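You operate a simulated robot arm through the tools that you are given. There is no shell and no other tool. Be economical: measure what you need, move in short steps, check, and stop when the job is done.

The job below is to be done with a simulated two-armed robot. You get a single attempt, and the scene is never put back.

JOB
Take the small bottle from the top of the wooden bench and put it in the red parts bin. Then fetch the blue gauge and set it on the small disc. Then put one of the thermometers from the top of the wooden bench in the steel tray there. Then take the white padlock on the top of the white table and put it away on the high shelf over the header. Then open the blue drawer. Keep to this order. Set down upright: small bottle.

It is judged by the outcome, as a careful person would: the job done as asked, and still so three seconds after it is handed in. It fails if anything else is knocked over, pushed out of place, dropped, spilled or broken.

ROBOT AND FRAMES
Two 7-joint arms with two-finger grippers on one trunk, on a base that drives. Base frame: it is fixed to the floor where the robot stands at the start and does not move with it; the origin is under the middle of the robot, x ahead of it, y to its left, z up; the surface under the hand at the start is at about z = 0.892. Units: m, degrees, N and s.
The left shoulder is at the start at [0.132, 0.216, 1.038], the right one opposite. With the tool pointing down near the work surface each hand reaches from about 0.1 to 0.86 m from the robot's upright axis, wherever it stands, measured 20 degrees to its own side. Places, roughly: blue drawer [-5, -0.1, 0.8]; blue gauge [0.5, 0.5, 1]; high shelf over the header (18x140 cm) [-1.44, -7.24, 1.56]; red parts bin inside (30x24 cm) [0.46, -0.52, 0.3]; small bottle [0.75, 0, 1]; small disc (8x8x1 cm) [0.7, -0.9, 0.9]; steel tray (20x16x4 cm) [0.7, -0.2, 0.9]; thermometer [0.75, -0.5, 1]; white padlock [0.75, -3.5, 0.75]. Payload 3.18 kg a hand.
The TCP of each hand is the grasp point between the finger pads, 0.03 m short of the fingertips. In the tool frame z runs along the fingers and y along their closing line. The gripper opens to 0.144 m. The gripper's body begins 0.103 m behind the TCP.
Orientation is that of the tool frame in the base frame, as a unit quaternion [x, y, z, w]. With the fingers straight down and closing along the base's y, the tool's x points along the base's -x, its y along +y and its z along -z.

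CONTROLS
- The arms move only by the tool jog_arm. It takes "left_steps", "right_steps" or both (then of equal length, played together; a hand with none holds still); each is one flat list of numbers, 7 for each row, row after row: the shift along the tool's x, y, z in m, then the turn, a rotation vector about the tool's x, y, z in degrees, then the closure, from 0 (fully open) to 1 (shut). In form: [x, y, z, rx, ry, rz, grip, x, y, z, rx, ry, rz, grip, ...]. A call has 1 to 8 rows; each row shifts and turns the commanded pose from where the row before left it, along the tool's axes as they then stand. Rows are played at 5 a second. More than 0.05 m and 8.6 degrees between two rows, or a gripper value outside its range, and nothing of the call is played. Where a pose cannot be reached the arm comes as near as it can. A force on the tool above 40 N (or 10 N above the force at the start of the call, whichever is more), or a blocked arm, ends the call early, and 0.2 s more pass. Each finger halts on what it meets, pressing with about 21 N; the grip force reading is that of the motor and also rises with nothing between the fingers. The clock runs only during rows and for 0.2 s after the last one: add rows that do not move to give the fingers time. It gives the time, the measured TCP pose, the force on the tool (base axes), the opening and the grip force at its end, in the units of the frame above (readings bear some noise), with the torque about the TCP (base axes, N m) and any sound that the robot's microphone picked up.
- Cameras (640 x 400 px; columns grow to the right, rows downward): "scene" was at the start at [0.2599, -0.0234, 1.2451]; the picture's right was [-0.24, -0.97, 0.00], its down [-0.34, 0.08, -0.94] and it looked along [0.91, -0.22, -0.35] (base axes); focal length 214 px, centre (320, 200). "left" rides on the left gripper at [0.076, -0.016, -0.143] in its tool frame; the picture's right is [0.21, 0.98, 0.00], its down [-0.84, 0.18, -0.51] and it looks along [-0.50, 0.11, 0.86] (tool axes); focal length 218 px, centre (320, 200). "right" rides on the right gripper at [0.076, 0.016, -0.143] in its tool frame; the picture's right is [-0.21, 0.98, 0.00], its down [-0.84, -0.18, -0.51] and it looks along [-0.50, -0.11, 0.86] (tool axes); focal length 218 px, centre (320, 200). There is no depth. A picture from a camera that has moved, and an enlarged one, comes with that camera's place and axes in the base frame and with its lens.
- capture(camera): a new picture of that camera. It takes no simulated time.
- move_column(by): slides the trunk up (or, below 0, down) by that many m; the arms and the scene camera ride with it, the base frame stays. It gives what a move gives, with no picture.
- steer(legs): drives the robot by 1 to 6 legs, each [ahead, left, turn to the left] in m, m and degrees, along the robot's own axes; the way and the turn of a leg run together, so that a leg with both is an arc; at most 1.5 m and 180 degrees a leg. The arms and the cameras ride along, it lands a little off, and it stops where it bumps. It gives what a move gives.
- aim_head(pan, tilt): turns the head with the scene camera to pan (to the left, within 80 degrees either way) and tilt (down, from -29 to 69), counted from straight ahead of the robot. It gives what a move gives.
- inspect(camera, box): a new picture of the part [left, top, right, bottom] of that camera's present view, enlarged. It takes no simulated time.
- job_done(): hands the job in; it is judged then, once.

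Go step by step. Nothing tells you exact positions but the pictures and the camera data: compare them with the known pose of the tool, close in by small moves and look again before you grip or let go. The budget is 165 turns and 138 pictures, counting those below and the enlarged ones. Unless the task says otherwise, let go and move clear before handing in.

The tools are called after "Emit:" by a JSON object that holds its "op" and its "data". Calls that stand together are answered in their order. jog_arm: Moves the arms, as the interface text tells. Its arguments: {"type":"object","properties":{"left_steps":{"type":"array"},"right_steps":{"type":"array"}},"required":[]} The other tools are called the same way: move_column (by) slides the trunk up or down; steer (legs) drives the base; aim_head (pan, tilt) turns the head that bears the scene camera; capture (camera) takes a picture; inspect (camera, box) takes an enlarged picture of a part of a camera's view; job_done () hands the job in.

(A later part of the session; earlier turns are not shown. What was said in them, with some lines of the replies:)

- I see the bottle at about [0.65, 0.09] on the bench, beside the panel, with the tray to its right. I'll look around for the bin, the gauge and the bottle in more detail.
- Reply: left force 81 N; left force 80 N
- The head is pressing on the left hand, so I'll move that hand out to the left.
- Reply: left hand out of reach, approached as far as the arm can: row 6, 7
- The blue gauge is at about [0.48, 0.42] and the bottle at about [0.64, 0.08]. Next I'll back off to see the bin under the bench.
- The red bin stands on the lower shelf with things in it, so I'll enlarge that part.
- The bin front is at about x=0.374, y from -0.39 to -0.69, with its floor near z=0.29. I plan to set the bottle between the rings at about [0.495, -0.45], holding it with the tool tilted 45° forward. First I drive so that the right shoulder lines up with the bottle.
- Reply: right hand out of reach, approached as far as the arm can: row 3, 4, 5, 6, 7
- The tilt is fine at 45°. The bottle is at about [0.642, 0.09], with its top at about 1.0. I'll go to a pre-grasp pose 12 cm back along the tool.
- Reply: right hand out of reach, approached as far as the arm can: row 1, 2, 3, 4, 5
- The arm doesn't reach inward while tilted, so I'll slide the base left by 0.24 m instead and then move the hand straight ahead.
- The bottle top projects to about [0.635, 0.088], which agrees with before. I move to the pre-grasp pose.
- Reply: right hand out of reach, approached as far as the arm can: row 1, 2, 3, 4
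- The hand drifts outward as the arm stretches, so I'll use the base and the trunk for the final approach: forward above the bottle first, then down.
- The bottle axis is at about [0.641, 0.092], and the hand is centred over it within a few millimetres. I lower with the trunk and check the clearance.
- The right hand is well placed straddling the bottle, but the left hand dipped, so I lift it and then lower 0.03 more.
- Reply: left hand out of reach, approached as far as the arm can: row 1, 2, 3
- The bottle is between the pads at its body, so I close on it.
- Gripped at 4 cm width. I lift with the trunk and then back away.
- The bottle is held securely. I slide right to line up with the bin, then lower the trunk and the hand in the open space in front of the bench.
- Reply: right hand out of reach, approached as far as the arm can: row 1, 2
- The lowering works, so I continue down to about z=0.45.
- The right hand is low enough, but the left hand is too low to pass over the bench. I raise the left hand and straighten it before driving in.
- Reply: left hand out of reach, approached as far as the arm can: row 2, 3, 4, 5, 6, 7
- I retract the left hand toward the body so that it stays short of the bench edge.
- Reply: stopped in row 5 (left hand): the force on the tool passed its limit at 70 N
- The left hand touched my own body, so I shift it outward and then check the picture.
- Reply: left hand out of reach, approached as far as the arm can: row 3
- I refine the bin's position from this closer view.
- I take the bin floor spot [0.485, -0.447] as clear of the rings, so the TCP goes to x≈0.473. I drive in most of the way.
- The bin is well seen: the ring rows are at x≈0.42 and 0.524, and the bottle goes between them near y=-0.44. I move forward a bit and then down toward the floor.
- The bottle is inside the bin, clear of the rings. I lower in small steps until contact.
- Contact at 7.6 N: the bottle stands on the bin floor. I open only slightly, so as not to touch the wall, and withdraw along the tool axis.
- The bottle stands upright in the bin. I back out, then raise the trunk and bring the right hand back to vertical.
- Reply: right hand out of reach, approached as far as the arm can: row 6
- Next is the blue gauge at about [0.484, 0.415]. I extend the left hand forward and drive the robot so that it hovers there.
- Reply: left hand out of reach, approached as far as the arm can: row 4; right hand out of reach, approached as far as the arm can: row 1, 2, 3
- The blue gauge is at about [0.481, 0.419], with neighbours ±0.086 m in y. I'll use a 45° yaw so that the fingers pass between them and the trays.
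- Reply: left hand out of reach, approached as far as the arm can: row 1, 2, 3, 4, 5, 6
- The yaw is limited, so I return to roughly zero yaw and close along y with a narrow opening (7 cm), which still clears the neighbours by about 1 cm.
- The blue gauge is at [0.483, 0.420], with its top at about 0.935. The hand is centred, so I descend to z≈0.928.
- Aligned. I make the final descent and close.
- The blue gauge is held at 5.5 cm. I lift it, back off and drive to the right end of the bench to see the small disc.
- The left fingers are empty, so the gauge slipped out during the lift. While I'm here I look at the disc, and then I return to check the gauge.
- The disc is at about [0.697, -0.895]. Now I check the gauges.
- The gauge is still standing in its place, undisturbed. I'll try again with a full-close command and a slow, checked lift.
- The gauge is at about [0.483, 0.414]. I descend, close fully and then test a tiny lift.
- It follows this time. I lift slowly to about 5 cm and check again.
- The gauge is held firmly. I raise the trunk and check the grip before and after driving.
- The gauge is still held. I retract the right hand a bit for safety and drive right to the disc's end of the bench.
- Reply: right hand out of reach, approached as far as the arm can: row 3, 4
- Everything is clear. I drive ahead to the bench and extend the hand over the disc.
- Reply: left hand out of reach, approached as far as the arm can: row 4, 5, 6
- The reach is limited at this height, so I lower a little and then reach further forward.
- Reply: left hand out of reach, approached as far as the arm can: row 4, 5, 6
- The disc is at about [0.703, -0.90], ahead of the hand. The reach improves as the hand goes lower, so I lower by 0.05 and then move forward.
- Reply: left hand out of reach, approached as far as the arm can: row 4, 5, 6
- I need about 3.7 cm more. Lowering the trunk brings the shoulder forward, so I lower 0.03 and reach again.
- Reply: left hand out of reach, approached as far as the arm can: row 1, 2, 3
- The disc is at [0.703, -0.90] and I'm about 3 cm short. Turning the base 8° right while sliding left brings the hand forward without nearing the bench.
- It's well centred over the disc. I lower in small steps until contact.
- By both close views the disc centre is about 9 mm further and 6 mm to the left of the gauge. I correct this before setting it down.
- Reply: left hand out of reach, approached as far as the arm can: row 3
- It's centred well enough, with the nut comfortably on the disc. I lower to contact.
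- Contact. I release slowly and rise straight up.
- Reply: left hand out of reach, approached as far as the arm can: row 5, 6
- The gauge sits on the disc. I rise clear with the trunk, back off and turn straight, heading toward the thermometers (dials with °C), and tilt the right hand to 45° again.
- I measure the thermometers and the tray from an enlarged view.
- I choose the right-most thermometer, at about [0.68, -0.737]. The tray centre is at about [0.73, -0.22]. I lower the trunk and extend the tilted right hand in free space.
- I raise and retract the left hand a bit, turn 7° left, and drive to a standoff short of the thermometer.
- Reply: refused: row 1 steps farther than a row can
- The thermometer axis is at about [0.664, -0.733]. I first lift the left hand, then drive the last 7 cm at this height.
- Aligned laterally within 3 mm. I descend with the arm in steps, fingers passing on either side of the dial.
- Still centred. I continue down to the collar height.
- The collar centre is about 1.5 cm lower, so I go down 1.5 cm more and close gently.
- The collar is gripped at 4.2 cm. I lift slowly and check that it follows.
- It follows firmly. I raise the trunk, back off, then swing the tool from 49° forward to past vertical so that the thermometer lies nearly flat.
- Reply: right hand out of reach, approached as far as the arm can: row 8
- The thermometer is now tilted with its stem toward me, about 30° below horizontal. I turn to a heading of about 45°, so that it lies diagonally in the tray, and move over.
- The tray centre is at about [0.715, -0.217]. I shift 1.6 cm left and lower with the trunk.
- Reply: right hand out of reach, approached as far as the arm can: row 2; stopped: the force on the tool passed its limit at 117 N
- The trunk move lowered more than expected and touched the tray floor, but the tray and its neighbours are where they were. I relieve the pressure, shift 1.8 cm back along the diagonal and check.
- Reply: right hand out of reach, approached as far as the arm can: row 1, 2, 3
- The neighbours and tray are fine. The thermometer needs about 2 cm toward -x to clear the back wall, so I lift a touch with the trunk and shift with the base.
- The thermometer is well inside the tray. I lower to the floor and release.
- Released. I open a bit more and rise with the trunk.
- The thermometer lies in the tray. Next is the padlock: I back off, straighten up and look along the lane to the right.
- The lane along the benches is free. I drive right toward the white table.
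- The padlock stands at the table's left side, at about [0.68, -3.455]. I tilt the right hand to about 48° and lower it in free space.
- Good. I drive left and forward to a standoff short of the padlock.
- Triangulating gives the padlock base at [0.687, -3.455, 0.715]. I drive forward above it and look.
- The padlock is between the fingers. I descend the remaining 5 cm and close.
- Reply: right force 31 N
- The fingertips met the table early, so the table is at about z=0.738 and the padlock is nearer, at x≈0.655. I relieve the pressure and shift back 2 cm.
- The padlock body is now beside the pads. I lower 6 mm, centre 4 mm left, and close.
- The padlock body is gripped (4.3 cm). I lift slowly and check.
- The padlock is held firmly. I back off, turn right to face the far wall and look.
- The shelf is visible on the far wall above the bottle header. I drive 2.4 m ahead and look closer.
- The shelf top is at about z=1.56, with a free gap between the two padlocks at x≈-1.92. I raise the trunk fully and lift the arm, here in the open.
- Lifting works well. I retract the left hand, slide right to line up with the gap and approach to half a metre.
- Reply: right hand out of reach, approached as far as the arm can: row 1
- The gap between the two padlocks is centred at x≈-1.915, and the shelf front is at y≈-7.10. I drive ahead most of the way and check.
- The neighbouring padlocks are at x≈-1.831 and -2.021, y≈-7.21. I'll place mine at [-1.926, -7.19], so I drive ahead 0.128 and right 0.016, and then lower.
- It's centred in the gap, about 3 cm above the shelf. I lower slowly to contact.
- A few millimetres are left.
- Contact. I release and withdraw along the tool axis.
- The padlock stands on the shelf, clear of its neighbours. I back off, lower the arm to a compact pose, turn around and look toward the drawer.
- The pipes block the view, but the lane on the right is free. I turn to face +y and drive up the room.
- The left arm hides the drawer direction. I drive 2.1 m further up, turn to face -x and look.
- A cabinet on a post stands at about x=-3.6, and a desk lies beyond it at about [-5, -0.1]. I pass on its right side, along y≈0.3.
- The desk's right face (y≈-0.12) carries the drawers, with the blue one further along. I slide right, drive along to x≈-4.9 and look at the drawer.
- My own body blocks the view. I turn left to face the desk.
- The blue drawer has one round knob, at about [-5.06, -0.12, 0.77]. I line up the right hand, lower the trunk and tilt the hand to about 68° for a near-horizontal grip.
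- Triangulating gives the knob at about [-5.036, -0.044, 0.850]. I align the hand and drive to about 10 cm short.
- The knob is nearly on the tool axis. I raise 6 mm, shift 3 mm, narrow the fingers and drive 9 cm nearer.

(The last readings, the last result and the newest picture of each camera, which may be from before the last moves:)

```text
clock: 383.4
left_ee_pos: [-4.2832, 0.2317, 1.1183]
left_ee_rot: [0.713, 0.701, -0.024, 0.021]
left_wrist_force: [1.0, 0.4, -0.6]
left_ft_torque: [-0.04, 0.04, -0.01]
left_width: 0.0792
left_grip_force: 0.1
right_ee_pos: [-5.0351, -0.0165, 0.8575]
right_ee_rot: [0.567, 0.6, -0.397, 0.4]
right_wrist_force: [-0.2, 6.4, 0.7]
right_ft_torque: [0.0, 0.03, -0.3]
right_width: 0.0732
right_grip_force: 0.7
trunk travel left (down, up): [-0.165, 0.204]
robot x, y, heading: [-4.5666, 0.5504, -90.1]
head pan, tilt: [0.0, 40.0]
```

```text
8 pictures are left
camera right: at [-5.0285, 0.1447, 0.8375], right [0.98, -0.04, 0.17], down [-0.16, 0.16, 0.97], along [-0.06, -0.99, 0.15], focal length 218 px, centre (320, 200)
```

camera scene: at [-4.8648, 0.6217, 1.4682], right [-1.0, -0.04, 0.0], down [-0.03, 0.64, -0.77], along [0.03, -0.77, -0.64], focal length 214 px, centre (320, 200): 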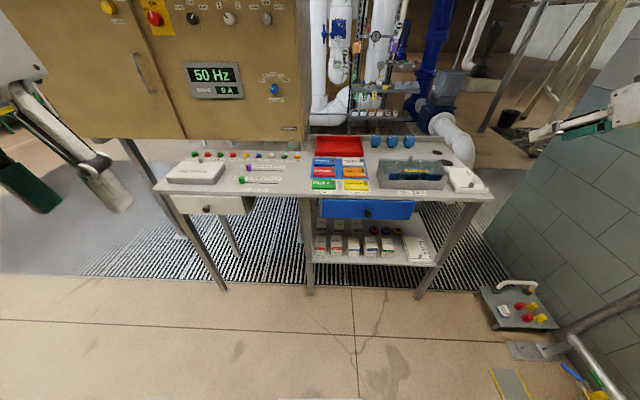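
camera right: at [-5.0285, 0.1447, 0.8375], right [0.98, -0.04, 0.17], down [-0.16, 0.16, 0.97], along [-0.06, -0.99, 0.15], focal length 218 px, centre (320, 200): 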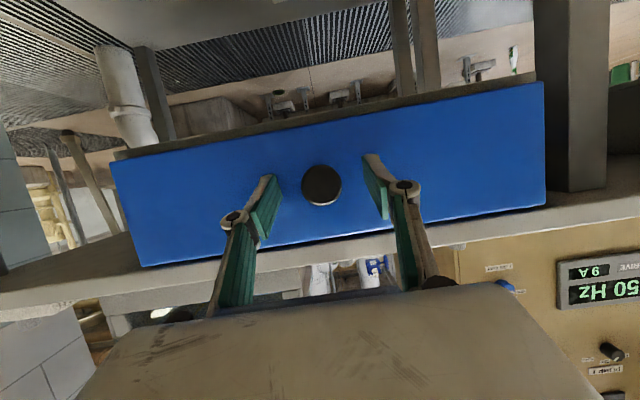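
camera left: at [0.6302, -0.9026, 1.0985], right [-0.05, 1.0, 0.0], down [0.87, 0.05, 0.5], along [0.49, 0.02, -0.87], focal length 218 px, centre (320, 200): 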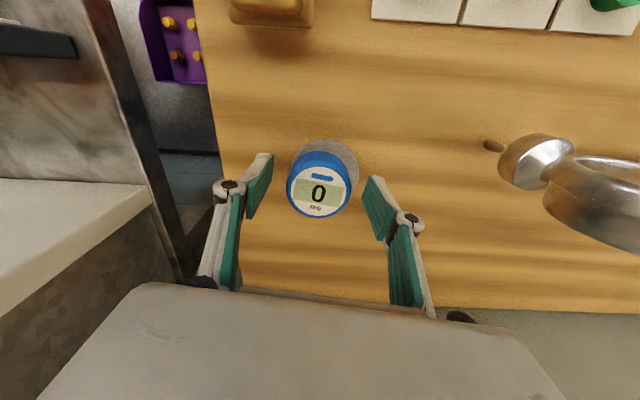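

The fingertips just touch the drawer face, with the knob between them, so I close.

Emit:
{"op": "jog_arm", "data": {"right_steps": [0, 0, 0, 0, 0, 0, 0.65, 0, 0, 0, 0, 0, 0, 0.8, 0, 0, 0, 0, 0, 0, 1, 0, 0, 0, 0, 0, 0, 1]}}

Emit:
{"op": "capture", "data": {"camera": "right"}}

```text
clock: 384.4
left_ee_pos: [-4.2838, 0.2321, 1.119]
left_ee_rot: [0.713, 0.7, -0.024, 0.02]
left_wrist_force: [-0.4, -0.4, 0.6]
left_ft_torque: [0.02, -0.02, 0.02]
left_width: 0.0793
left_grip_force: 0.1
right_ee_pos: [-5.0345, -0.0163, 0.8561]
right_ee_rot: [0.567, 0.601, -0.396, 0.4]
right_wrist_force: [6.6, 9.2, -1.0]
right_ft_torque: [-0.04, -0.04, 0.1]
right_width: 0.0304
right_grip_force: 45.0
trunk travel left (down, up): [-0.165, 0.204]
robot x, y, heading: [-4.5692, 0.5484, -90.1]
head pan, tilt: [0.0, 40.0]
```

```text
7 pictures are left
camera right: at [-5.0275, 0.1453, 0.8372], right [0.98, -0.03, 0.17], down [-0.17, 0.16, 0.97], along [-0.06, -0.99, 0.15], focal length 218 px, centre (320, 200)
```

right: 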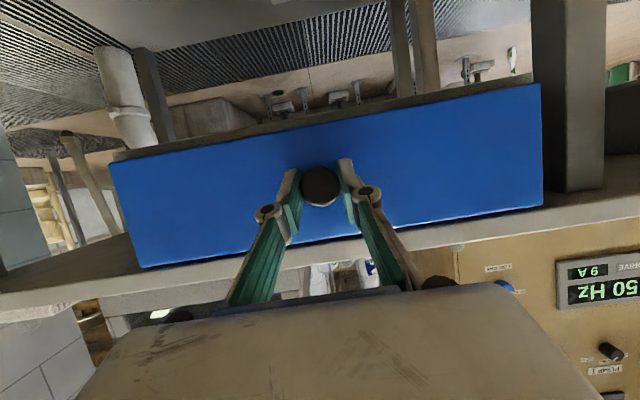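

The knob is gripped. I pull by backing the base 8 cm and check.

Emit:
{"op": "steer", "data": {"legs": [[-0.08, 0, 0]]}}

Emit:
{"op": "capture", "data": {"camera": "right"}}

```text
clock: 385.4
left_ee_pos: [-4.2817, 0.3105, 1.1189]
left_ee_rot: [0.712, 0.701, -0.023, 0.02]
left_wrist_force: [0.2, 0.2, -0.1]
left_ft_torque: [-0.04, 0.02, -0.02]
left_width: 0.0793
left_grip_force: 0.1
right_ee_pos: [-5.0345, 0.0624, 0.8564]
right_ee_rot: [0.568, 0.601, -0.396, 0.4]
right_wrist_force: [13.0, -0.6, -5.0]
right_ft_torque: [-0.24, 0.06, -0.05]
right_width: 0.0304
right_grip_force: 44.9
trunk travel left (down, up): [-0.165, 0.204]
robot x, y, heading: [-4.5678, 0.6243, -90.1]
head pan, tilt: [0.0, 40.0]
```

```text
6 pictures are left
camera right: at [-5.0274, 0.2238, 0.8372], right [0.98, -0.03, 0.17], down [-0.17, 0.16, 0.97], along [-0.06, -0.99, 0.15], focal length 218 px, centre (320, 200)
```

right: 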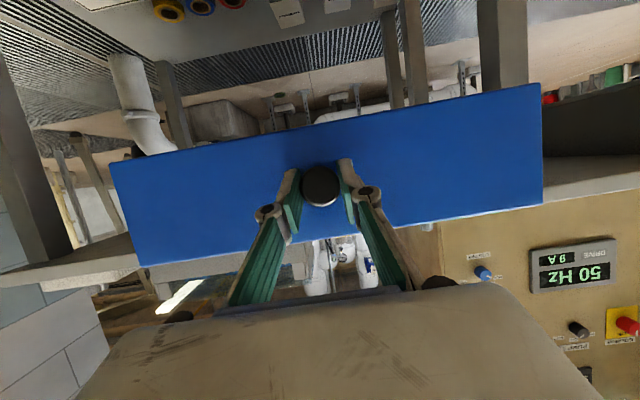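

The drawer follows. I keep pulling.

Emit:
{"op": "steer", "data": {"legs": [[-0.08, 0, 0]]}}

Emit:
{"op": "steer", "data": {"legs": [[-0.06, 0, 0]]}}

Emit:
{"op": "capture", "data": {"camera": "right"}}

```text
clock: 386.5
left_ee_pos: [-4.2819, 0.391, 1.1188]
left_ee_rot: [0.712, 0.702, -0.024, 0.021]
left_wrist_force: [0.4, 0.9, -0.1]
left_ft_torque: [-0.07, 0.01, 0.0]
left_width: 0.0793
left_grip_force: 0.1
right_ee_pos: [-5.0344, 0.1431, 0.8559]
right_ee_rot: [0.567, 0.601, -0.396, 0.4]
right_wrist_force: [0.4, -0.2, -0.9]
right_ft_torque: [-0.31, 0.12, -0.24]
right_width: 0.0304
right_grip_force: 44.8
trunk travel left (down, up): [-0.165, 0.204]
robot x, y, heading: [-4.567, 0.7127, -90.0]
head pan, tilt: [0.0, 40.0]
```

```text
clock: 387.5
left_ee_pos: [-4.2818, 0.4505, 1.1173]
left_ee_rot: [0.712, 0.702, -0.022, 0.019]
left_wrist_force: [0.0, 0.2, -0.2]
left_ft_torque: [-0.01, 0.02, 0.0]
left_width: 0.0791
left_grip_force: 0.1
right_ee_pos: [-5.0342, 0.2029, 0.8545]
right_ee_rot: [0.568, 0.602, -0.394, 0.399]
right_wrist_force: [-0.1, -0.1, -0.2]
right_ft_torque: [0.04, 0.04, 0.01]
right_width: 0.0003
right_grip_force: 30.8
trunk travel left (down, up): [-0.165, 0.204]
robot x, y, heading: [-4.5665, 0.7717, -90.1]
head pan, tilt: [0.0, 40.0]
```

```text
5 pictures are left
camera right: at [-5.0269, 0.3643, 0.8358], right [0.98, -0.03, 0.17], down [-0.17, 0.15, 0.97], along [-0.06, -0.99, 0.14], focal length 218 px, centre (320, 200)
```

right: 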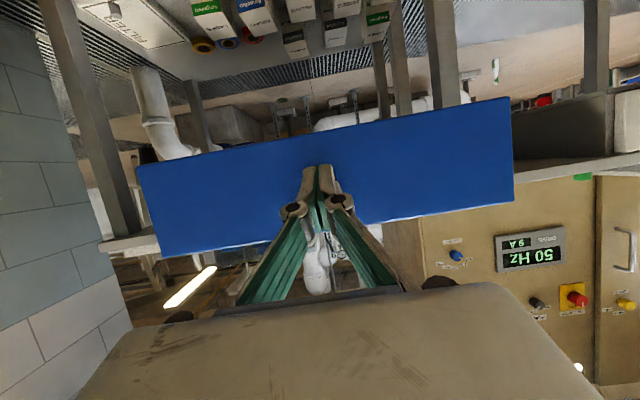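

The grip slipped off at the end, probably at the drawer's stop, about 19 cm out. I back clear and check with the head camera.

Emit:
{"op": "steer", "data": {"legs": [[-0.15, 0, 0]]}}

Emit:
{"op": "capture", "data": {"camera": "scene"}}

```text
clock: 388.9
left_ee_pos: [-4.2841, 0.5999, 1.1184]
left_ee_rot: [0.712, 0.701, -0.023, 0.021]
left_wrist_force: [0.5, 0.4, 0.7]
left_ft_torque: [-0.05, 0.04, 0.01]
left_width: 0.079
left_grip_force: 0.1
right_ee_pos: [-5.0367, 0.3525, 0.8538]
right_ee_rot: [0.568, 0.601, -0.395, 0.401]
right_wrist_force: [-1.0, 0.2, 0.4]
right_ft_torque: [0.04, 0.0, 0.02]
right_width: 0.0
right_grip_force: 30.3
trunk travel left (down, up): [-0.165, 0.204]
robot x, y, heading: [-4.5642, 0.9202, -90.2]
head pan, tilt: [0.0, 40.0]
```

```text
4 pictures are left
camera scene: at [-4.5682, 0.7056, 1.2622], right [-1.0, 0.0, 0.0], down [0.0, 0.64, -0.77], along [0.0, -0.77, -0.64], focal length 214 px, centre (320, 200)
```

scene: 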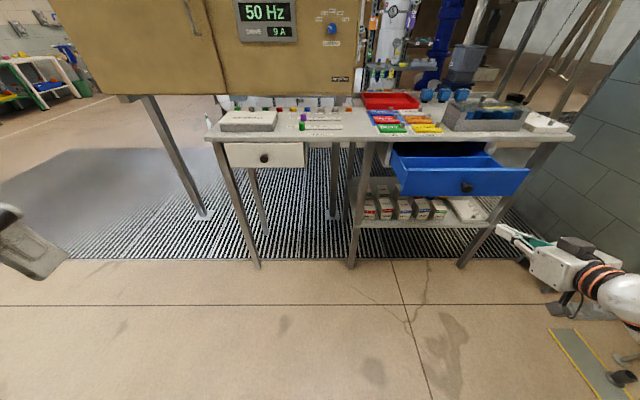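

The blue drawer stands clearly open at its stop, nothing else on the desk has moved, and both hands are clear, so I hand the job in.

Emit:
{"op": "job_done", "data": {}}

```text
The job is handed in.
```

I did all five steps in the order you gave, and handed the job in.

- **Small bottle:** it stands upright in the red parts bin, clear of the rings.
- **Blue gauge:** it sits on the small disc. The first lift slipped, but the gauge stayed standing in its place, and the second lift held.
- **Thermometer:** the right-most one lies in the steel tray. While lowering it I pressed on the tray floor harder than intended, with a brief peak of about 117 N. The tray did not move and I saw no damage.
- **White padlock:** it stands on the high shelf, between the two padlocks already there.
- **Blue drawer:** it is about 19 cm out. My grip slipped off the knob there, most likely at the drawer's stop. I did not pull it again to confirm.

Nothing else looked moved or knocked over in the pictures I took, but I did not go back to the earlier places at the end.
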